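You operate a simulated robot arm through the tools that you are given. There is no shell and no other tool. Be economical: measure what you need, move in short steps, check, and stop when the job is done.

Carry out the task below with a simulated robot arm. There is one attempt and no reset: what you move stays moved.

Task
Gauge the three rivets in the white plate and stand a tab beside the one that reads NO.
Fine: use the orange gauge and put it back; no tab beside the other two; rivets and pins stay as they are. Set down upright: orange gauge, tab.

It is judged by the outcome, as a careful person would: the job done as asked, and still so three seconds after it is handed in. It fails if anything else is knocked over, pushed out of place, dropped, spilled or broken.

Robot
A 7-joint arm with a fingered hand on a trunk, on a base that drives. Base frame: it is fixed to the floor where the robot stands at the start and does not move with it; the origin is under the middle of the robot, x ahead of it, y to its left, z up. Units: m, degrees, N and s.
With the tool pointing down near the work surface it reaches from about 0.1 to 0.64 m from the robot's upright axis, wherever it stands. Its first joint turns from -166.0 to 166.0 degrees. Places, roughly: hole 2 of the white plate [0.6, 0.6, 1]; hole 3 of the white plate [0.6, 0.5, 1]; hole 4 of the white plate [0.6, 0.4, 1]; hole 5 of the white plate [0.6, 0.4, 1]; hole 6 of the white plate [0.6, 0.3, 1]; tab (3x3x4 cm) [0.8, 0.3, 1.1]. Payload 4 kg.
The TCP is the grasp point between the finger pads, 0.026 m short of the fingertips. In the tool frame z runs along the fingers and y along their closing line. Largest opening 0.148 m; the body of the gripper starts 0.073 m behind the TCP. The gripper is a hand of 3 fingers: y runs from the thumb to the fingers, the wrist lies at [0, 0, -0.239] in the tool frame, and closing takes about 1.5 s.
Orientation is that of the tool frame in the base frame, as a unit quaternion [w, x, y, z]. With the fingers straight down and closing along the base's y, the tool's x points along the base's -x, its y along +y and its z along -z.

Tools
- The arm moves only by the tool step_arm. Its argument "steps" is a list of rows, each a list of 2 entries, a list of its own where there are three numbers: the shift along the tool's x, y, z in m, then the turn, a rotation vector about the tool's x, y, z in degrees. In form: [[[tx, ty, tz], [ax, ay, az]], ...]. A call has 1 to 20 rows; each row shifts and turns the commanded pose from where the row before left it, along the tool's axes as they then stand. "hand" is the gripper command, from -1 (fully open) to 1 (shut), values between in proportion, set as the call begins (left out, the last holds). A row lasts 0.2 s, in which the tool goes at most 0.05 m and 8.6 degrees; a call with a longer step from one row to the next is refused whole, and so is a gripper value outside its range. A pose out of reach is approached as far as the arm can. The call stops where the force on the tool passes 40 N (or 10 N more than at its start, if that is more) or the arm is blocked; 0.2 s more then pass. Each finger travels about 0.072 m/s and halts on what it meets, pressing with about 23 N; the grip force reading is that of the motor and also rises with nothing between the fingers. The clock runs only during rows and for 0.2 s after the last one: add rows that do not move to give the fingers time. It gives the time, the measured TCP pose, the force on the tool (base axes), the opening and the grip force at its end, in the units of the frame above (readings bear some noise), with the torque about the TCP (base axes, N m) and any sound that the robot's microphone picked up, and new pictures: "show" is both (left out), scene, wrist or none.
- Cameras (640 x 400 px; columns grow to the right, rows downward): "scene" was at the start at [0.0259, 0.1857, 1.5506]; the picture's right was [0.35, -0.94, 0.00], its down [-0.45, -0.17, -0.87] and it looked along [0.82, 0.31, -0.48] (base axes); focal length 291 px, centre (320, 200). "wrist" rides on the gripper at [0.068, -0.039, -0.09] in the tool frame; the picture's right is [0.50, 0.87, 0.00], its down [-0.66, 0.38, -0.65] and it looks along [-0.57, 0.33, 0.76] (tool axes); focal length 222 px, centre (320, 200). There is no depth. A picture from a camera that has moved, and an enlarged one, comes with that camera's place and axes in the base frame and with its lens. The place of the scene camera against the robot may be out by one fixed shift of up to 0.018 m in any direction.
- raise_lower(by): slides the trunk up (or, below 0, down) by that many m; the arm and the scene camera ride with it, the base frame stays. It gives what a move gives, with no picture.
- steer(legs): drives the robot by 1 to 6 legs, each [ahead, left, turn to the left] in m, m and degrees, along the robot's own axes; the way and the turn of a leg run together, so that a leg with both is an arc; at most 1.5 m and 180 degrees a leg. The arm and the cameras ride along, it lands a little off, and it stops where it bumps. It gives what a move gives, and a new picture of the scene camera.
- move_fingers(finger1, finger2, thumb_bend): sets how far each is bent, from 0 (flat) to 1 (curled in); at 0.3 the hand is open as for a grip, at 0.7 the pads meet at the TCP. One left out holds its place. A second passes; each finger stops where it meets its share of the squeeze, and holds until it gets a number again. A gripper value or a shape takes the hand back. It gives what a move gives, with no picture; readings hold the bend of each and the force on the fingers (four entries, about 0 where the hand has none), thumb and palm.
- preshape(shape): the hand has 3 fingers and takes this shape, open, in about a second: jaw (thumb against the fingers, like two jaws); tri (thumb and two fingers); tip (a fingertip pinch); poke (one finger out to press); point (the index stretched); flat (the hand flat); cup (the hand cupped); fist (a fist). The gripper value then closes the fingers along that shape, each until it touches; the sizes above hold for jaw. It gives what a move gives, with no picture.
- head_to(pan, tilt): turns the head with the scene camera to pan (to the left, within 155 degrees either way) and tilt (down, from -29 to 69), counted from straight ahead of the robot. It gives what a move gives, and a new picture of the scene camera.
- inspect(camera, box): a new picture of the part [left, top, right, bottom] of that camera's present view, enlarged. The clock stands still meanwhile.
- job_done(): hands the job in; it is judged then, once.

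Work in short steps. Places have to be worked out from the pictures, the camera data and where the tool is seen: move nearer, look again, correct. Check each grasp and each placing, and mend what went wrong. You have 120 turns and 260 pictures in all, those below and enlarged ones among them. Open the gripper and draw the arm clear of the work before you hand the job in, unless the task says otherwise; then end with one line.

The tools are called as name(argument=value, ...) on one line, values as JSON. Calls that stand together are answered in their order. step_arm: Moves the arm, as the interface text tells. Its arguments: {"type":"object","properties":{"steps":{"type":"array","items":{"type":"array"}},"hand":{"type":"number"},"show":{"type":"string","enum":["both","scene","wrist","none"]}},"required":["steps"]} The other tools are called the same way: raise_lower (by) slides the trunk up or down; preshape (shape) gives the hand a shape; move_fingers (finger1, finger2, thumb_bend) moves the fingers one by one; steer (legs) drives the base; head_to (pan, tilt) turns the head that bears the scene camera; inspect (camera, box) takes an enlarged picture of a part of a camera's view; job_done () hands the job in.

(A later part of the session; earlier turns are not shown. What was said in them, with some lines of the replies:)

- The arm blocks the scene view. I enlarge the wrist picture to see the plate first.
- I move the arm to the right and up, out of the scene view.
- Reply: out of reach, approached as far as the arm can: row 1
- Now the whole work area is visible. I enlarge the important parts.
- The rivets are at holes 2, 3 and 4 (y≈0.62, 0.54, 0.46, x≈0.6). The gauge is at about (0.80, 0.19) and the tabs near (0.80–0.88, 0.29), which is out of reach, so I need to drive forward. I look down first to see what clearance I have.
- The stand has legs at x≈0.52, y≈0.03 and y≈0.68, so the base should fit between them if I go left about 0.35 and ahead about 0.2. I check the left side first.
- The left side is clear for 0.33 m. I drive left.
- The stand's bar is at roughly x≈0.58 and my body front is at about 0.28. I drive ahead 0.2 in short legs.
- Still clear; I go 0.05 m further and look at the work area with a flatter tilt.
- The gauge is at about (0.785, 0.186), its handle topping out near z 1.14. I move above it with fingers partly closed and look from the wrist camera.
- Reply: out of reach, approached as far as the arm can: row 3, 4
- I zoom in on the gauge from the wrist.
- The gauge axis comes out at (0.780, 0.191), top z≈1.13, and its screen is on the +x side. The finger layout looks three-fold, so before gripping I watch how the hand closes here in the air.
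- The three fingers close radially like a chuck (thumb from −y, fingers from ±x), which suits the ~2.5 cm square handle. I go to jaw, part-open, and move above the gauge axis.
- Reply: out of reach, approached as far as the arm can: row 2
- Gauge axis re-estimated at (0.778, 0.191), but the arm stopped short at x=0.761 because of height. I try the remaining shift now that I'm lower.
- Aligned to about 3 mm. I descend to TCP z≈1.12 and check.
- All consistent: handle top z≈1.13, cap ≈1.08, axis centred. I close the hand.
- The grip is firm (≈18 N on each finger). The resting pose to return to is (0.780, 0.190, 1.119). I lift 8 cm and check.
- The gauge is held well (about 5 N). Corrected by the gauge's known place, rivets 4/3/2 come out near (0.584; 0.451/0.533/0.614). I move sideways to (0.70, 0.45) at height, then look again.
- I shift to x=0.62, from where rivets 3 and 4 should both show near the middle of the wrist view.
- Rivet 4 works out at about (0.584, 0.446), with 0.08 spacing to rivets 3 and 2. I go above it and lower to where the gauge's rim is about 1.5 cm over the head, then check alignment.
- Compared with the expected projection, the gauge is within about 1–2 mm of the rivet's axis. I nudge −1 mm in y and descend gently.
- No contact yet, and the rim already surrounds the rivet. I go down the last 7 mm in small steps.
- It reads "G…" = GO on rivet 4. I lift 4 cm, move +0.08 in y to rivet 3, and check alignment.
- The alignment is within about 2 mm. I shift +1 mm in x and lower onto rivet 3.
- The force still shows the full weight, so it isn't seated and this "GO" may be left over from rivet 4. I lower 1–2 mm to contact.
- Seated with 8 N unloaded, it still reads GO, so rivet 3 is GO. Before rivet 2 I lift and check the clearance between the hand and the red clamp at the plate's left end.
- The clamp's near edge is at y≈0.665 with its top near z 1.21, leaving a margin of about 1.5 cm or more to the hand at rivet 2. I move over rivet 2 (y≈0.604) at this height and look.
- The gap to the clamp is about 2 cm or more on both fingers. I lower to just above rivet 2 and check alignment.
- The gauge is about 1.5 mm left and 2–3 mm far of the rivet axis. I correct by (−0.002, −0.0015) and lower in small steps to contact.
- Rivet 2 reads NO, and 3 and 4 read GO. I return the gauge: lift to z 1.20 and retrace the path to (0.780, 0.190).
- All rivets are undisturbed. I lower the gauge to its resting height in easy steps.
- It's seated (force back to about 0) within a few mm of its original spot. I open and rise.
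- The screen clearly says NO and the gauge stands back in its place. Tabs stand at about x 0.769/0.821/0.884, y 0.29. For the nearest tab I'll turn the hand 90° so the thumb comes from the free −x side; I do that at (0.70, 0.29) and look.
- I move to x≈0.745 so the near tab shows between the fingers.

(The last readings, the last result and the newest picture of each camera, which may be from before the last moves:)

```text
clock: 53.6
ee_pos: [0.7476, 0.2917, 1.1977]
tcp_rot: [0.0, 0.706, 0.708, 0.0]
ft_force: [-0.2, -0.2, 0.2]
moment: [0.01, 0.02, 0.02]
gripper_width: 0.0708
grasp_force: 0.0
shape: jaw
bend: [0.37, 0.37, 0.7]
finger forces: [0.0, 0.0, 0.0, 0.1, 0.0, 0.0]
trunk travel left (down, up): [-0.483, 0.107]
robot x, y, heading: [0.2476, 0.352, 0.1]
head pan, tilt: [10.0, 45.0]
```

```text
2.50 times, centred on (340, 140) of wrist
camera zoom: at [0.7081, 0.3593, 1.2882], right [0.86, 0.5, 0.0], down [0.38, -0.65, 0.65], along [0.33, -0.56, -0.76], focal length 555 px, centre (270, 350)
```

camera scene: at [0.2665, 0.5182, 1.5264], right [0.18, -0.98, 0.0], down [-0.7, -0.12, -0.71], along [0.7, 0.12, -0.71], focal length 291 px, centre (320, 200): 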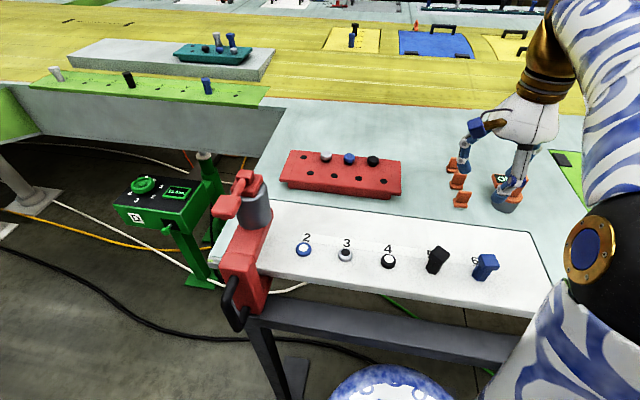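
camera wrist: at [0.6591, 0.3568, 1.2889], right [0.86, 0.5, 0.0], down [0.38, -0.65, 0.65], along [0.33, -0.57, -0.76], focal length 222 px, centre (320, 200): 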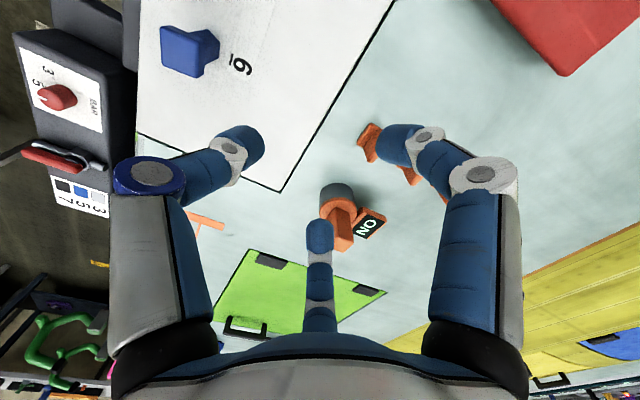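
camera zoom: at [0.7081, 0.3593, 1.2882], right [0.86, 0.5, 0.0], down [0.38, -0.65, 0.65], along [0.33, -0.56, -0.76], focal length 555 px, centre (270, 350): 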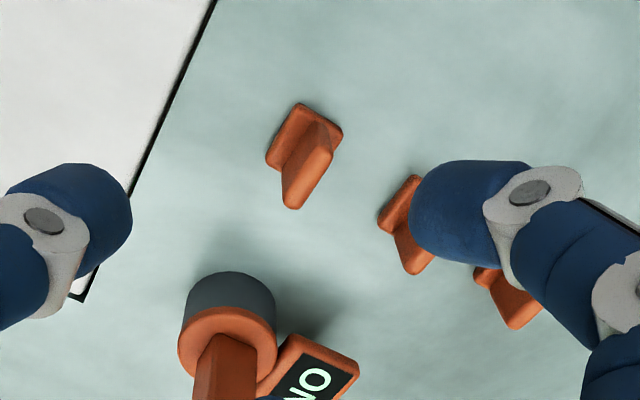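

The near tab is at (0.765, 0.290), with its upright plate along y and centred on its foot. I centre above it and descend to z 1.12, then look.

step_arm(steps=[[[-0.002, 0.0175, 0], [0, 0, 0]], [[0, 0, 0.04], [0, 0, 0]], [[0, 0, 0.038], [0, 0, 0]], [[0, 0, 0], [0, 0, 0]]], show="none")

inspect(camera="wrist", box=[220, 60, 420, 220])

inspect(camera="scene", box=[420, 120, 540, 220])

```text
clock: 54.6
ee_pos: [0.7655, 0.2909, 1.1188]
tcp_rot: [0.0, 0.706, 0.708, 0.0]
ft_force: [-0.7, 0.2, -0.8]
moment: [0.04, -0.02, -0.02]
gripper_width: 0.0707
grasp_force: 0.1
shape: jaw
bend: [0.37, 0.37, 0.7]
finger forces: [0.0, 0.0, 0.0, 0.0, 0.0, 0.0]
trunk travel left (down, up): [-0.483, 0.107]
robot x, y, heading: [0.2473, 0.3526, 0.0]
head pan, tilt: [10.0, 45.0]
```

```text
2.50 times, centred on (320, 140) of wrist
camera zoom: at [0.7272, 0.3582, 1.2091], right [0.86, 0.5, 0.0], down [0.38, -0.65, 0.65], along [0.33, -0.56, -0.76], focal length 555 px, centre (320, 350)
```

zoom: 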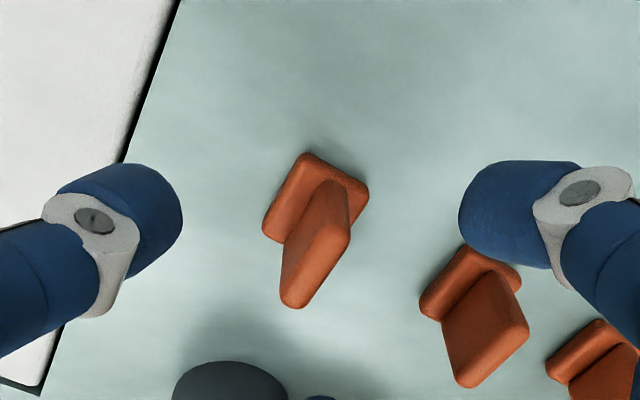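

```text
4.00 times, centred on (480, 170) of scene
camera zoom: at [0.2667, 0.5181, 1.5264], right [0.18, -0.98, 0.0], down [-0.7, -0.12, -0.71], along [0.7, 0.12, -0.71], focal length 1165 px, centre (-320, 320)
```

zoom: 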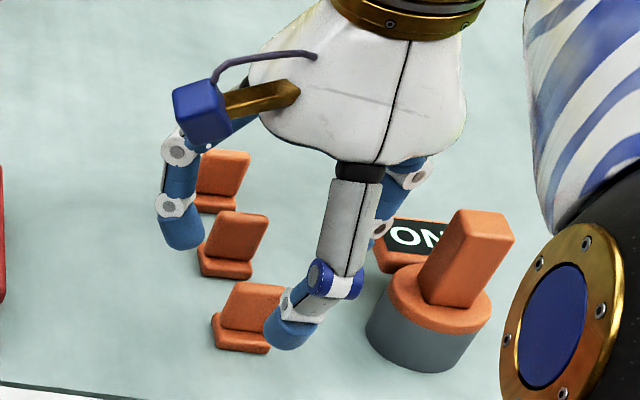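

Centred, with the fingers clear of the neighbours. I descend to z≈1.084.

step_arm(steps=[[[0, 0, 0.015], [0, 0, 0]], [[0, 0, 0.012], [0, 0, 0]], [[0, 0, 0.008], [0, 0, 0]], [[0, 0, 0], [0, 0, 0]]], show="none")

inspect(camera="wrist", box=[200, 80, 440, 260])

inspect(camera="scene", box=[420, 120, 540, 220])

```text
clock: 55.6
ee_pos: [0.7661, 0.29, 1.0866]
tcp_rot: [0.0, 0.706, 0.708, 0.0]
ft_force: [-0.4, 0.2, 0.7]
moment: [-0.02, 0.01, -0.04]
gripper_width: 0.071
grasp_force: 0.0
shape: jaw
bend: [0.37, 0.37, 0.7]
finger forces: [0.1, 0.1, 0.0, 0.1, 0.0, 0.0]
trunk travel left (down, up): [-0.483, 0.107]
robot x, y, heading: [0.2467, 0.3496, 0.2]
head pan, tilt: [10.0, 45.0]
```

```text
2.22 times, centred on (320, 170) of wrist
camera zoom: at [0.7274, 0.3581, 1.1772], right [0.86, 0.5, 0.0], down [0.38, -0.65, 0.65], along [0.33, -0.56, -0.76], focal length 494 px, centre (320, 267)
```

zoom: 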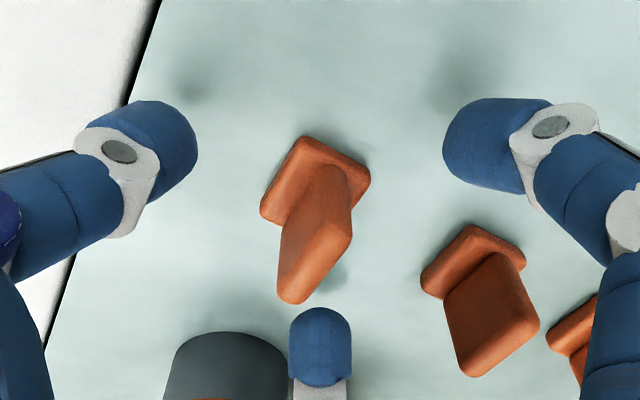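

```text
4.00 times, centred on (480, 170) of scene
camera zoom: at [0.2666, 0.5181, 1.5264], right [0.18, -0.98, 0.0], down [-0.7, -0.12, -0.71], along [0.7, 0.12, -0.71], focal length 1165 px, centre (-320, 320)
```

zoom: 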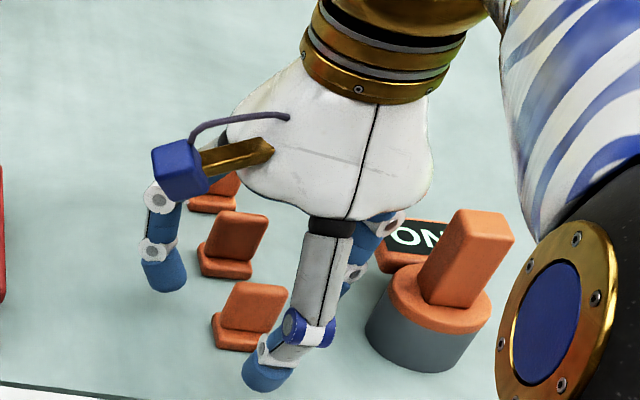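

The tab sits between the three fingers. I close.

step_arm(steps=[[[0, 0, 0], [0, 0, 0]], [[0, 0, 0], [0, 0, 0]], [[0, 0, 0], [0, 0, 0]], [[0, 0, 0], [0, 0, 0]], [[0, 0, 0], [0, 0, 0]], [[0, 0, 0], [0, 0, 0]], [[0, 0, 0], [0, 0, 0]]], hand=1, show="none")

inspect(camera="wrist", box=[200, 80, 440, 260])

inspect(camera="scene", box=[420, 120, 540, 220])

```text
clock: 57.2
ee_pos: [0.7651, 0.2904, 1.0874]
tcp_rot: [0.001, 0.706, 0.708, 0.0]
ft_force: [0.5, -0.5, -0.9]
moment: [-0.01, -0.03, 0.0]
gripper_width: 0.0086
grasp_force: 23.1
shape: jaw
bend: [0.73, 0.72, 0.7]
finger forces: [19.1, 19.0, 0.0, 0.1, 21.4, 0.1]
trunk travel left (down, up): [-0.483, 0.107]
robot x, y, heading: [0.2445, 0.3512, 0.0]
head pan, tilt: [10.0, 45.0]
```

```text
2.22 times, centred on (320, 170) of wrist
camera zoom: at [0.7274, 0.3581, 1.1773], right [0.86, 0.5, 0.0], down [0.38, -0.65, 0.65], along [0.33, -0.56, -0.76], focal length 494 px, centre (320, 267)
```

zoom: 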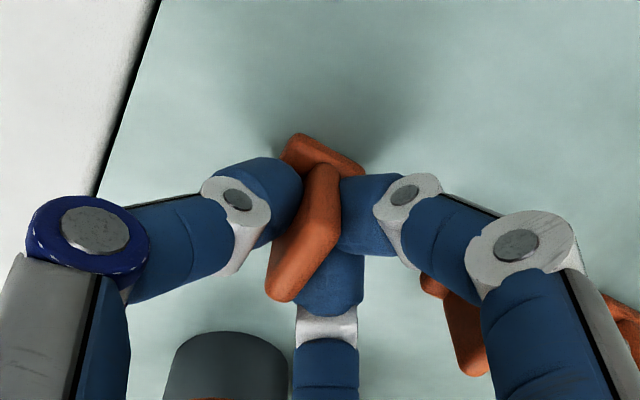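

```text
4.00 times, centred on (480, 170) of scene
camera zoom: at [0.2666, 0.5181, 1.5264], right [0.18, -0.98, 0.0], down [-0.7, -0.12, -0.71], along [0.7, 0.12, -0.71], focal length 1165 px, centre (-320, 320)
```

zoom: 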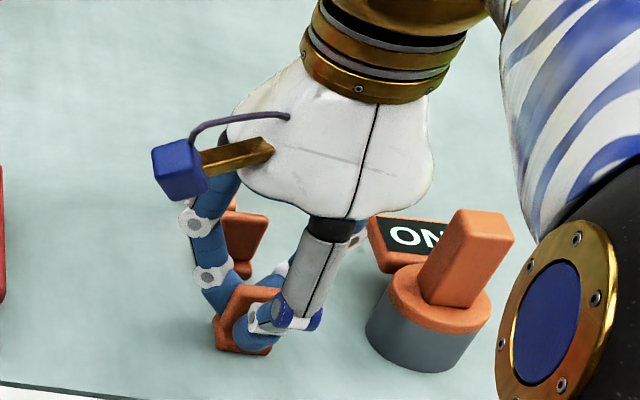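

The tab is held (thickness ≈9 mm, all fingers loaded). I lift and carry it to beside rivet 2 on its far side, target (0.632, 0.600), well away from rivet 3.

step_arm(steps=[[[0, 0, -0.01], [0, 0, 0]], [[0, 0, -0.03], [0, 0, 0]], [[0, 0, -0.04], [0, 0, 0]], [[0, 0, -0.02], [0, 0, 0]], [[0, 0, 0], [0, 0, 0]]], show="none")

step_arm(steps=[[[0.04, -0.015, 0], [0, 0, 0]], [[0.04, -0.015, 0], [0, 0, 0]], [[0.04, -0.015, 0], [0, 0, 0]], [[0.04, -0.015, 0], [0, 0, 0]], [[0.04, -0.015, 0], [0, 0, 0]], [[0.04, -0.02, 0], [0, 0, 0]], [[0.04, -0.02, 0], [0, 0, 0]], [[0.03, -0.018, 0], [0, 0, 0]], [[0, 0, 0], [0, 0, 0]]], show="both")

inspect(camera="scene", box=[200, 110, 400, 280])

inspect(camera="wrist", box=[200, 60, 440, 240])

```text
clock: 58.4
ee_pos: [0.7665, 0.2897, 1.1855]
tcp_rot: [-0.001, 0.706, 0.709, 0.0]
ft_force: [0.4, -1.2, 0.1]
moment: [0.0, -0.01, -0.01]
gripper_width: 0.009
grasp_force: 23.3
shape: jaw
bend: [0.73, 0.72, 0.7]
finger forces: [0.0, 0.0, 0.0, 0.1, 21.4, 0.0]
trunk travel left (down, up): [-0.483, 0.107]
robot x, y, heading: [0.2437, 0.3513, 0.1]
head pan, tilt: [10.0, 45.0]
```

```text
clock: 60.4
ee_pos: [0.6276, 0.6005, 1.1869]
tcp_rot: [0.0, 0.705, 0.709, 0.0]
ft_force: [-0.7, 0.8, -1.1]
moment: [0.01, -0.02, 0.0]
gripper_width: 0.009
grasp_force: 23.1
shape: jaw
bend: [0.73, 0.72, 0.7]
finger forces: [0.1, 0.0, 0.1, 0.0, 21.2, 0.1]
trunk travel left (down, up): [-0.483, 0.107]
robot x, y, heading: [0.2474, 0.3465, 0.2]
head pan, tilt: [10.0, 45.0]
camera scene: at [0.2665, 0.5183, 1.5264], right [0.18, -0.98, 0.0], down [-0.7, -0.12, -0.71], along [0.7, 0.12, -0.71], focal length 291 px, centre (320, 200)
camera wrist: at [0.5893, 0.6682, 1.277], right [0.86, 0.5, 0.0], down [0.38, -0.65, 0.65], along [0.33, -0.57, -0.76], focal length 222 px, centre (320, 200)
```

scene: 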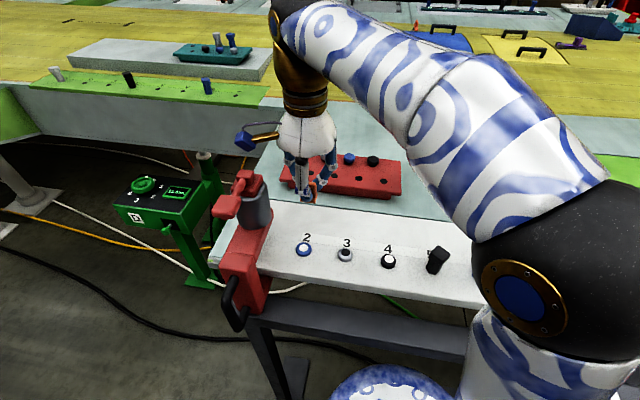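
wrist: 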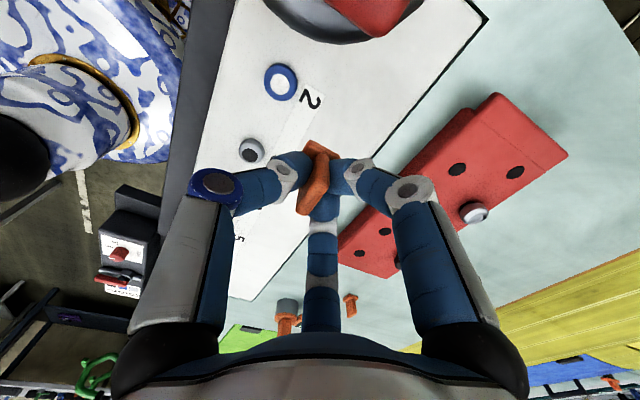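

```text
2.35 times, centred on (300, 195) of scene
camera zoom: at [0.2665, 0.5183, 1.5264], right [0.18, -0.98, 0.0], down [-0.7, -0.12, -0.71], along [0.7, 0.12, -0.71], focal length 685 px, centre (367, 212)
```

zoom: 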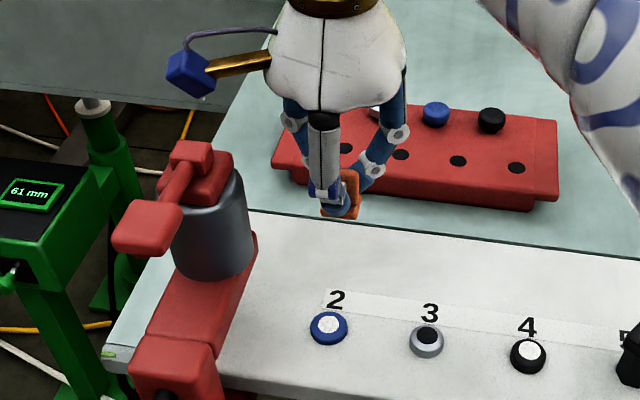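

```text
2.22 times, centred on (320, 150) of wrist
camera zoom: at [0.5893, 0.6682, 1.277], right [0.86, 0.5, 0.0], down [0.38, -0.65, 0.65], along [0.33, -0.57, -0.76], focal length 494 px, centre (320, 311)
```

zoom: 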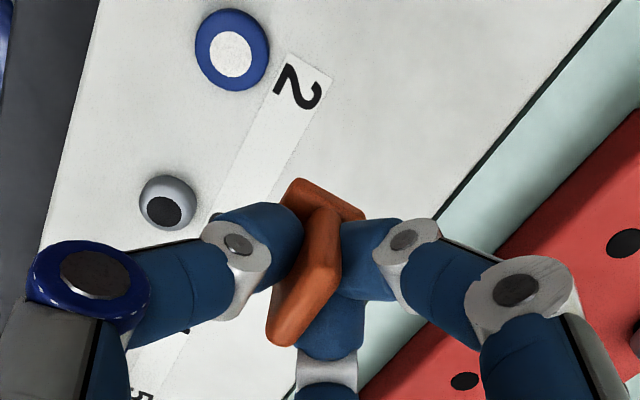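

The camera pod on this side would come close to the clamp when lowered, so I move back a little and turn the hand 180° about its axis. That puts the pod away from the clamp, the thumb on +x, and the two fingers straddling the rivet.

step_arm(steps=[[[-0.03, 0, 0], [0, 0, 0]], [[-0.03, 0, 0], [0, 0, 0]], [[0, 0, 0], [0, 0, -8.5]], [[0, 0, 0], [0, 0, -8.5]], [[0, 0, 0], [0, 0, -8.5]], [[0, 0, 0], [0, 0, -8.5]], [[0, 0, 0], [0, 0, -8.5]], [[0, 0, 0], [0, 0, -8.5]], [[0, 0, 0], [0, 0, -8.5]], [[0, 0, 0], [0, 0, -8.5]], [[0, 0, 0], [0, 0, -8.5]], [[0, 0, 0], [0, 0, -8.5]], [[0, 0, 0], [0, 0, -5]], [[0, 0, 0], [0, 0, 0]]], show="none")

step_arm(steps=[[[0, 0, 0], [0, 0, -8.5]], [[0, 0, 0], [0, 0, -8.5]], [[0, 0, 0], [0, 0, -8.5]], [[0, 0, 0], [0, 0, -8.5]], [[0, 0, 0], [0, 0, -8.5]], [[0, 0, 0], [0, 0, -8.5]], [[0, 0, 0], [0, 0, -8.5]], [[0, 0, 0], [0, 0, -8.5]], [[0, 0, 0], [0, 0, -8.5]], [[0, 0, 0], [0, 0, -8.5]], [[0, 0, 0], [0, 0, -5]], [[0, 0, 0], [0, 0, 0]]], show="both")

inspect(camera="scene", box=[240, 110, 400, 280])

```text
clock: 63.4
ee_pos: [0.6313, 0.5388, 1.1865]
tcp_rot: [0.0, -0.002, 1.0, 0.0]
ft_force: [-0.2, -0.6, -0.5]
moment: [0.02, 0.05, 0.01]
gripper_width: 0.009
grasp_force: 22.8
shape: jaw
bend: [0.73, 0.73, 0.7]
finger forces: [0.0, 0.1, 0.0, 0.1, 21.2, 0.0]
trunk travel left (down, up): [-0.483, 0.107]
robot x, y, heading: [0.2454, 0.3518, 0.1]
head pan, tilt: [10.0, 45.0]
```

```text
clock: 66.0
ee_pos: [0.6312, 0.5403, 1.1858]
tcp_rot: [0.0, 0.709, -0.705, 0.0]
ft_force: [-0.5, 0.1, 0.3]
moment: [0.02, -0.01, 0.03]
gripper_width: 0.0088
grasp_force: 22.7
shape: jaw
bend: [0.73, 0.73, 0.7]
finger forces: [0.0, 0.1, 0.0, 0.1, 21.4, 0.0]
trunk travel left (down, up): [-0.483, 0.107]
robot x, y, heading: [0.2487, 0.3514, 0.2]
head pan, tilt: [10.0, 45.0]
camera scene: at [0.2665, 0.5183, 1.5264], right [0.18, -0.98, 0.0], down [-0.7, -0.12, -0.71], along [0.7, 0.12, -0.71], focal length 291 px, centre (320, 200)
camera wrist: at [0.6722, 0.4722, 1.2764], right [-0.86, -0.5, 0.0], down [-0.38, 0.65, 0.65], along [-0.33, 0.56, -0.76], focal length 222 px, centre (320, 200)
```

scene: 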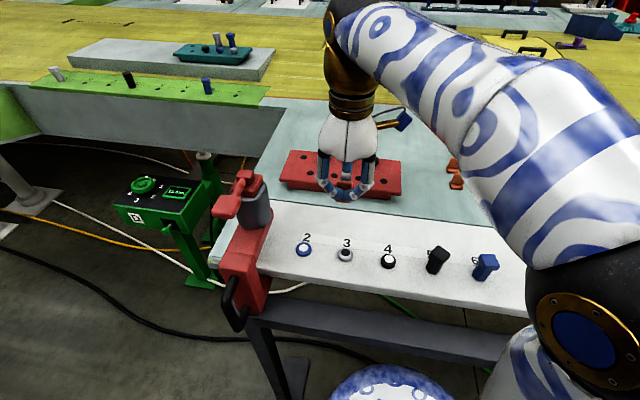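
wrist: 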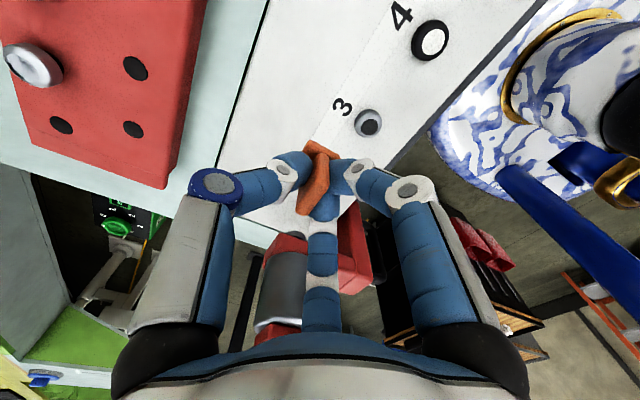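

```text
2.35 times, centred on (320, 195) of scene
camera zoom: at [0.2665, 0.5183, 1.5264], right [0.18, -0.98, 0.0], down [-0.7, -0.12, -0.71], along [0.7, 0.12, -0.71], focal length 685 px, centre (320, 212)
```

zoom: 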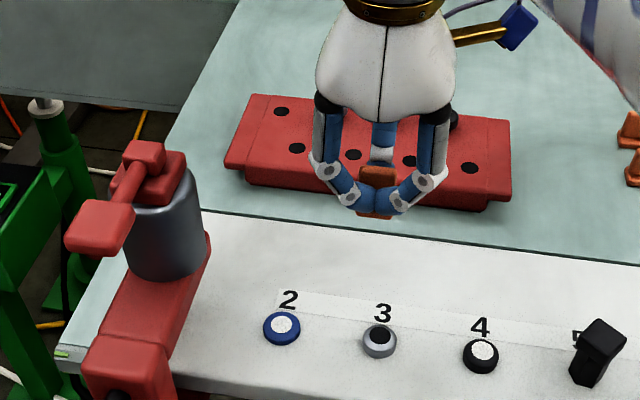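

The turn worked. I zoom in on the tab to check how it sits in the fingers.

inspect(camera="scene", box=[305, 160, 385, 210])

inspect(camera="wrist", box=[270, 120, 370, 240])

```text
8.00 times, centred on (345, 185) of scene
camera zoom: at [0.2665, 0.5183, 1.5264], right [0.18, -0.98, 0.0], down [-0.7, -0.12, -0.71], along [0.7, 0.12, -0.71], focal length 2330 px, centre (120, 320)
```

zoom: 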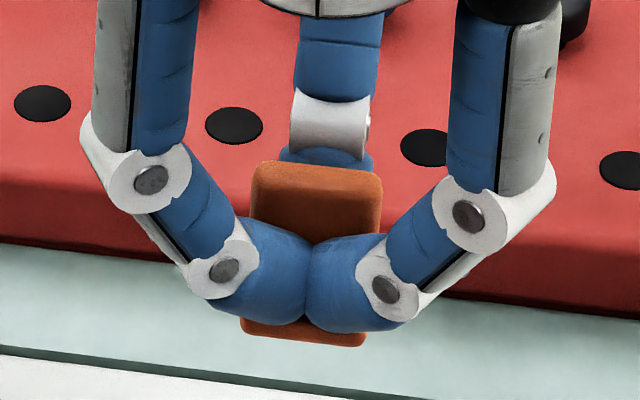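

```text
3.33 times, centred on (320, 180) of wrist
camera zoom: at [0.6722, 0.4722, 1.2764], right [-0.86, -0.5, 0.0], down [-0.38, 0.65, 0.65], along [-0.33, 0.56, -0.76], focal length 740 px, centre (320, 267)
```

zoom: 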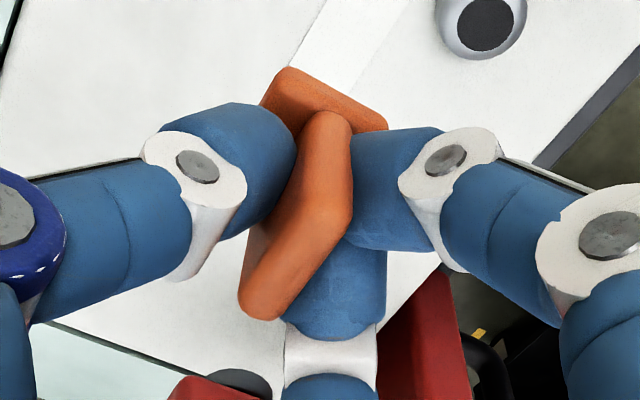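

The tab is upright with two fingers on its −x face and the thumb behind. I move over (0.633, 0.600) and lower to z≈1.11 to check.

step_arm(steps=[[[-0.03, -0.002, 0], [0, 0, 0]], [[-0.03, 0, 0], [0, 0, 0]], [[0, 0, 0.03], [0, 0, 0]], [[0, 0, 0.03], [0, 0, 0]], [[0, 0, 0.015], [0, 0, 0]], [[0, 0, 0], [0, 0, 0]]], show="none")

inspect(camera="scene", box=[220, 140, 380, 270])

inspect(camera="wrist", box=[200, 60, 440, 240])

```text
clock: 67.4
ee_pos: [0.6362, 0.5978, 1.1102]
tcp_rot: [0.001, 0.709, -0.706, 0.0]
ft_force: [-0.4, -0.7, -0.7]
moment: [-0.02, -0.03, 0.04]
gripper_width: 0.0088
grasp_force: 22.9
shape: jaw
bend: [0.73, 0.73, 0.7]
finger forces: [0.1, 0.1, 0.1, 0.1, 21.2, 0.0]
trunk travel left (down, up): [-0.483, 0.107]
robot x, y, heading: [0.2441, 0.3522, 0.1]
head pan, tilt: [10.0, 45.0]
```

```text
3.08 times, centred on (300, 205) of scene
camera zoom: at [0.2665, 0.5182, 1.5264], right [0.18, -0.98, 0.0], down [-0.7, -0.12, -0.71], along [0.7, 0.12, -0.71], focal length 896 px, centre (382, 185)
```

zoom: 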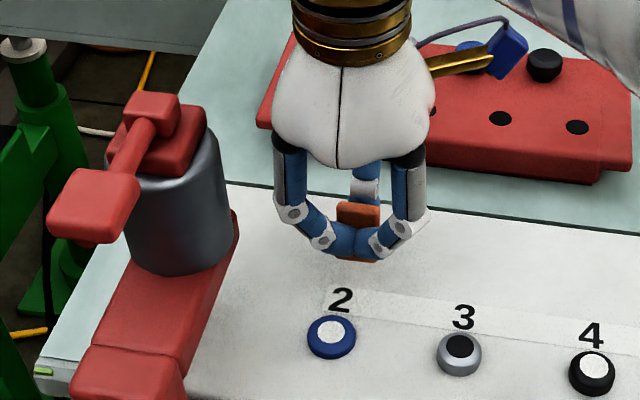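

```text
2.22 times, centred on (320, 150) of wrist
camera zoom: at [0.6751, 0.5299, 1.2007], right [-0.86, -0.5, 0.0], down [-0.38, 0.65, 0.65], along [-0.33, 0.57, -0.76], focal length 494 px, centre (320, 311)
```

zoom: 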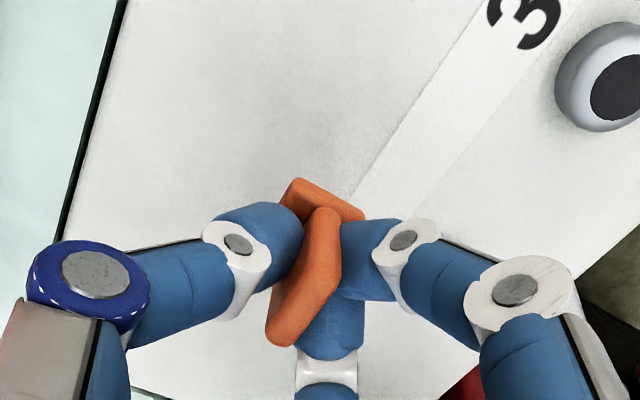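

The spot is clear. I lower the tab gently (also 3 mm nearer the rivet) to the standing height ≈1.087.

step_arm(steps=[[[0, 0.003, 0.01], [0, 0, 0]], [[0, 0, 0.007], [0, 0, 0]], [[0, 0, 0.003], [0, 0, 0]], [[0, 0, 0.001], [0, 0, 0]], [[0, 0, 0.001], [0, 0, 0]], [[0, 0, 0], [0, 0, 0]]], show="none")

inspect(camera="scene", box=[260, 180, 360, 260])

```text
clock: 68.8
ee_pos: [0.6299, 0.5989, 1.0886]
tcp_rot: [0.001, 0.709, -0.706, -0.001]
ft_force: [-0.1, 0.8, -0.5]
moment: [0.0, -0.03, -0.01]
gripper_width: 0.0089
grasp_force: 22.6
shape: jaw
bend: [0.73, 0.73, 0.7]
finger forces: [0.0, 0.0, 0.0, 0.0, 21.2, 0.1]
trunk travel left (down, up): [-0.483, 0.107]
robot x, y, heading: [0.2495, 0.3512, 0.0]
head pan, tilt: [10.0, 45.0]
```

```text
5.00 times, centred on (310, 220) of scene
camera zoom: at [0.2666, 0.5183, 1.5264], right [0.18, -0.98, 0.0], down [-0.7, -0.12, -0.71], along [0.7, 0.12, -0.71], focal length 1456 px, centre (370, 100)
```

zoom: 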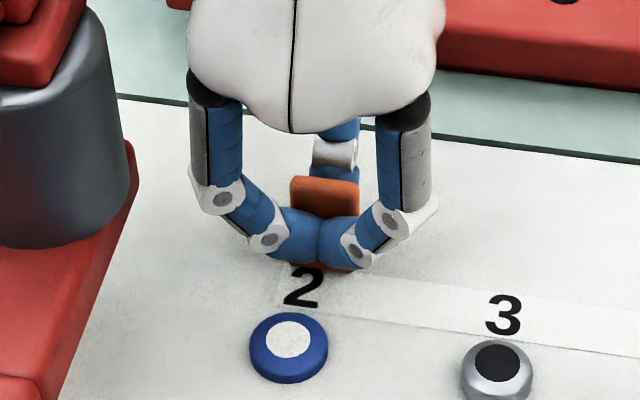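

No contact yet; I go down 0.5 mm at a time.

step_arm(steps=[[[0, 0, 0.0007], [0, 0, 0]], [[0, 0, 0.0007], [0, 0, 0]], [[0, 0, 0], [0, 0, 0]], [[0, 0, 0], [0, 0, 0]]], show="none")

```text
clock: 69.8
ee_pos: [0.6299, 0.5981, 1.0882]
tcp_rot: [0.0, 0.708, -0.706, 0.0]
ft_force: [-0.4, -0.1, -1.2]
moment: [-0.02, 0.04, 0.01]
gripper_width: 0.0086
grasp_force: 23.3
shape: jaw
bend: [0.73, 0.73, 0.7]
finger forces: [0.1, 0.0, 0.1, 0.1, 21.2, 0.0]
trunk travel left (down, up): [-0.483, 0.107]
robot x, y, heading: [0.2474, 0.3494, 0.0]
head pan, tilt: [10.0, 45.0]
```

step_arm(steps=[[[0, 0, 0.0007], [0, 0, 0]], [[0, 0, 0.0007], [0, 0, 0]], [[0, 0, 0], [0, 0, 0]], [[0, 0, 0], [0, 0, 0]]], show="none")

```text
clock: 70.8
ee_pos: [0.6292, 0.5968, 1.0863]
tcp_rot: [0.0, 0.708, -0.707, 0.001]
ft_force: [0.9, 1.1, 4.2]
moment: [0.01, -0.09, 0.01]
gripper_width: 0.0089
grasp_force: 23.3
shape: jaw
bend: [0.73, 0.73, 0.7]
finger forces: [0.0, 0.0, 0.0, 0.0, 22.7, 0.2]
trunk travel left (down, up): [-0.483, 0.107]
robot x, y, heading: [0.2472, 0.3501, 0.2]
head pan, tilt: [10.0, 45.0]
```

Contact (about 5 N up). I open the fingers moderately and check that the tab stands.

step_arm(steps=[[[0, 0, 0], [0, 0, 0]], [[0, 0, 0], [0, 0, 0]], [[0, 0, 0], [0, 0, 0]], [[0, 0, 0], [0, 0, 0]]], hand=0.4, show="none")

inspect(camera="scene", box=[260, 180, 360, 260])

inspect(camera="wrist", box=[200, 60, 440, 240])

```text
clock: 71.8
ee_pos: [0.6286, 0.597, 1.0857]
tcp_rot: [0.001, 0.708, -0.706, 0.0]
ft_force: [0.2, -0.5, 1.0]
moment: [0.03, 0.03, 0.0]
gripper_width: 0.0444
grasp_force: 0.0
shape: jaw
bend: [0.77, 0.77, 0.7]
finger forces: [0.1, 0.0, 0.1, 0.0, 0.0, 0.0]
trunk travel left (down, up): [-0.483, 0.107]
robot x, y, heading: [0.2453, 0.3511, -0.0]
head pan, tilt: [10.0, 45.0]
```

```text
5.00 times, centred on (310, 220) of scene
camera zoom: at [0.2665, 0.5183, 1.5264], right [0.18, -0.98, 0.0], down [-0.7, -0.12, -0.71], along [0.7, 0.12, -0.71], focal length 1456 px, centre (370, 100)
```

zoom: 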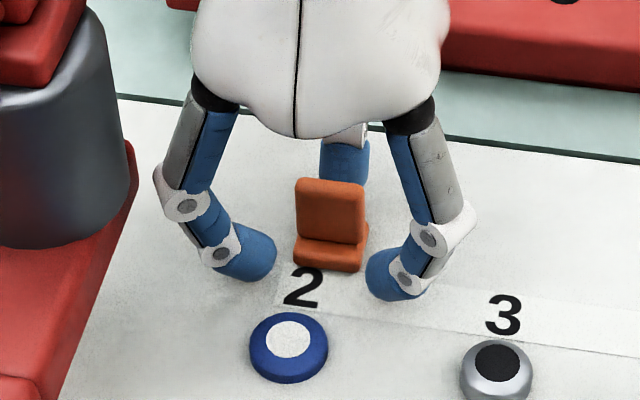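

```text
2.22 times, centred on (320, 150) of wrist
camera zoom: at [0.6702, 0.5309, 1.1759], right [-0.86, -0.5, 0.0], down [-0.38, 0.65, 0.65], along [-0.33, 0.56, -0.76], focal length 494 px, centre (320, 311)
```

zoom: 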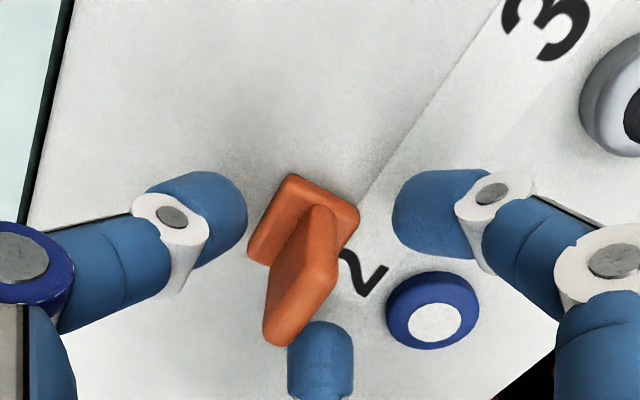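

The tab stands upright beside rivet 2 and the fingers are free. I rise straight up and then draw the arm back to the right.

step_arm(steps=[[[0, 0, -0.015], [0, 0, 0]], [[0, 0, -0.03], [0, 0, 0]], [[0, 0, -0.04], [0, 0, 0]], [[0, 0, -0.04], [0, 0, 0]], [[0.02, 0, -0.03], [0, 0, 0]], [[0.04, 0, 0], [0, 0, 0]], [[0.04, 0.01, 0], [0, 0, 0]], [[0.04, 0.02, 0], [0, 0, 0]], [[0.04, 0.02, 0], [0, 0, 0]], [[0.04, 0.03, 0], [0, 0, 0]], [[0.04, 0.03, 0], [0, 0, 0]], [[0.04, 0.02, 0], [0, 0, 0]], [[0.04, 0, 0], [0, 0, 0]], [[0.04, 0, 0], [0, 0, 0]], [[0, 0, 0], [0, 0, 0]]], show="scene")

inspect(camera="scene", box=[220, 140, 380, 270])

inspect(camera="scene", box=[380, 130, 560, 290])

```text
clock: 75.0
ee_pos: [0.4983, 0.2208, 1.238]
tcp_rot: [0.001, 0.708, -0.706, 0.0]
ft_force: [-1.0, -0.5, 0.3]
moment: [0.0, 0.01, -0.01]
gripper_width: 0.0442
grasp_force: 0.0
shape: jaw
bend: [0.77, 0.77, 0.7]
finger forces: [0.0, 0.0, 0.0, 0.0, 0.1, 0.1]
trunk travel left (down, up): [-0.483, 0.107]
robot x, y, heading: [0.2407, 0.3492, 0.1]
head pan, tilt: [10.0, 45.0]
camera scene: at [0.2664, 0.5179, 1.5265], right [0.18, -0.98, 0.0], down [-0.7, -0.12, -0.71], along [0.7, 0.12, -0.71], focal length 291 px, centre (320, 200)
```

scene: 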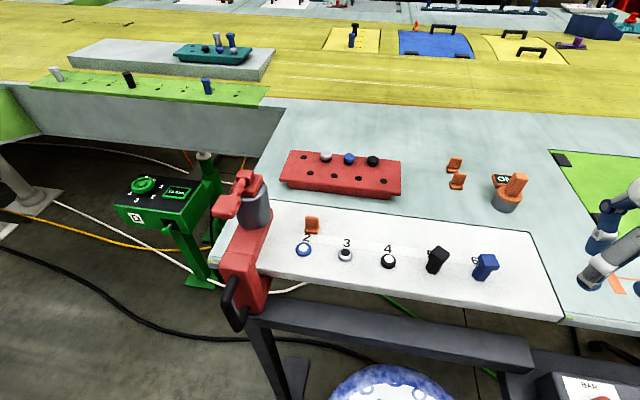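

```text
3.08 times, centred on (300, 205) of scene
camera zoom: at [0.2664, 0.5179, 1.5265], right [0.18, -0.98, 0.0], down [-0.7, -0.12, -0.71], along [0.7, 0.12, -0.71], focal length 896 px, centre (382, 185)
```

zoom: 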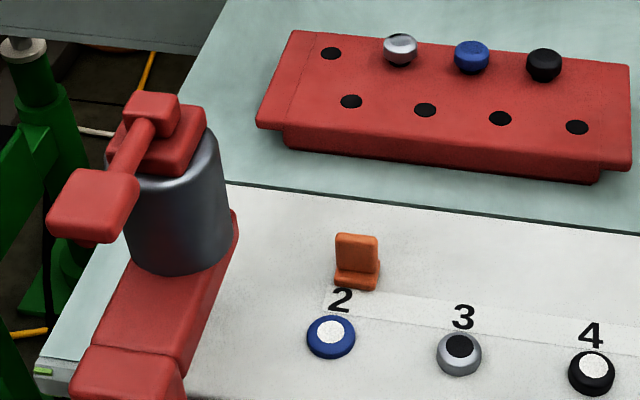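

```text
2.50 times, centred on (470, 210) of scene
camera zoom: at [0.2664, 0.5179, 1.5265], right [0.18, -0.98, 0.0], down [-0.7, -0.12, -0.71], along [0.7, 0.12, -0.71], focal length 728 px, centre (-55, 175)
```

zoom: 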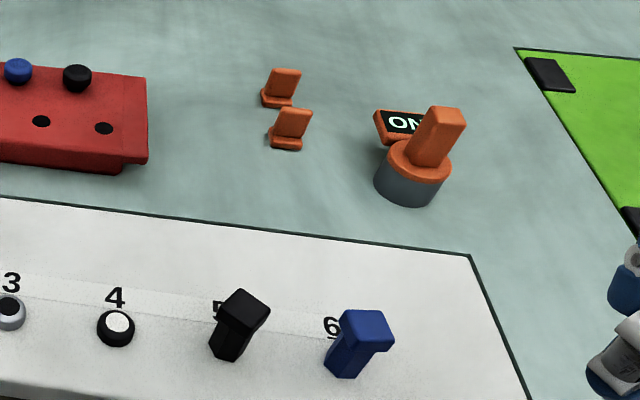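

Everything stands as wanted: the tab beside rivet 2, the gauge back in place, and rivets, pins and the other tabs untouched. I open the hand fully in free air and hand in.

step_arm(steps=[[[0, 0, 0], [0, 0, 0]], [[0, 0, 0], [0, 0, 0]], [[0, 0, 0], [0, 0, 0]], [[0, 0, 0], [0, 0, 0]], [[0, 0, 0], [0, 0, 0]]], hand=-1, show="scene")

```text
clock: 76.2
ee_pos: [0.497, 0.2197, 1.239]
tcp_rot: [-0.001, 0.708, -0.706, 0.0]
ft_force: [0.7, -1.0, 0.5]
moment: [-0.04, -0.01, -0.01]
gripper_width: 0.1478
grasp_force: 0.0
shape: jaw
bend: [0.3, 0.3, 0.3]
finger forces: [0.0, 0.0, 0.0, 0.0, 0.0, 0.1]
trunk travel left (down, up): [-0.483, 0.107]
robot x, y, heading: [0.2447, 0.3485, 0.1]
head pan, tilt: [10.0, 45.0]
camera scene: at [0.2664, 0.5181, 1.5264], right [0.18, -0.98, 0.0], down [-0.7, -0.12, -0.71], along [0.7, 0.12, -0.71], focal length 291 px, centre (320, 200)
```

scene: 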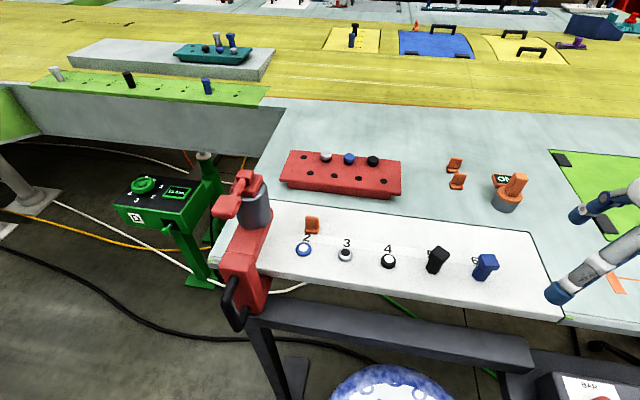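

The hand is open and clear of the work, so I hand the job in.

job_done()

```text
The job is handed in.
```

Rivet 2 reads NO, and rivets 3 and 4 read GO; a tab stands upright beside rivet 2, and the orange gauge is back upright within a few millimetres of where it stood.
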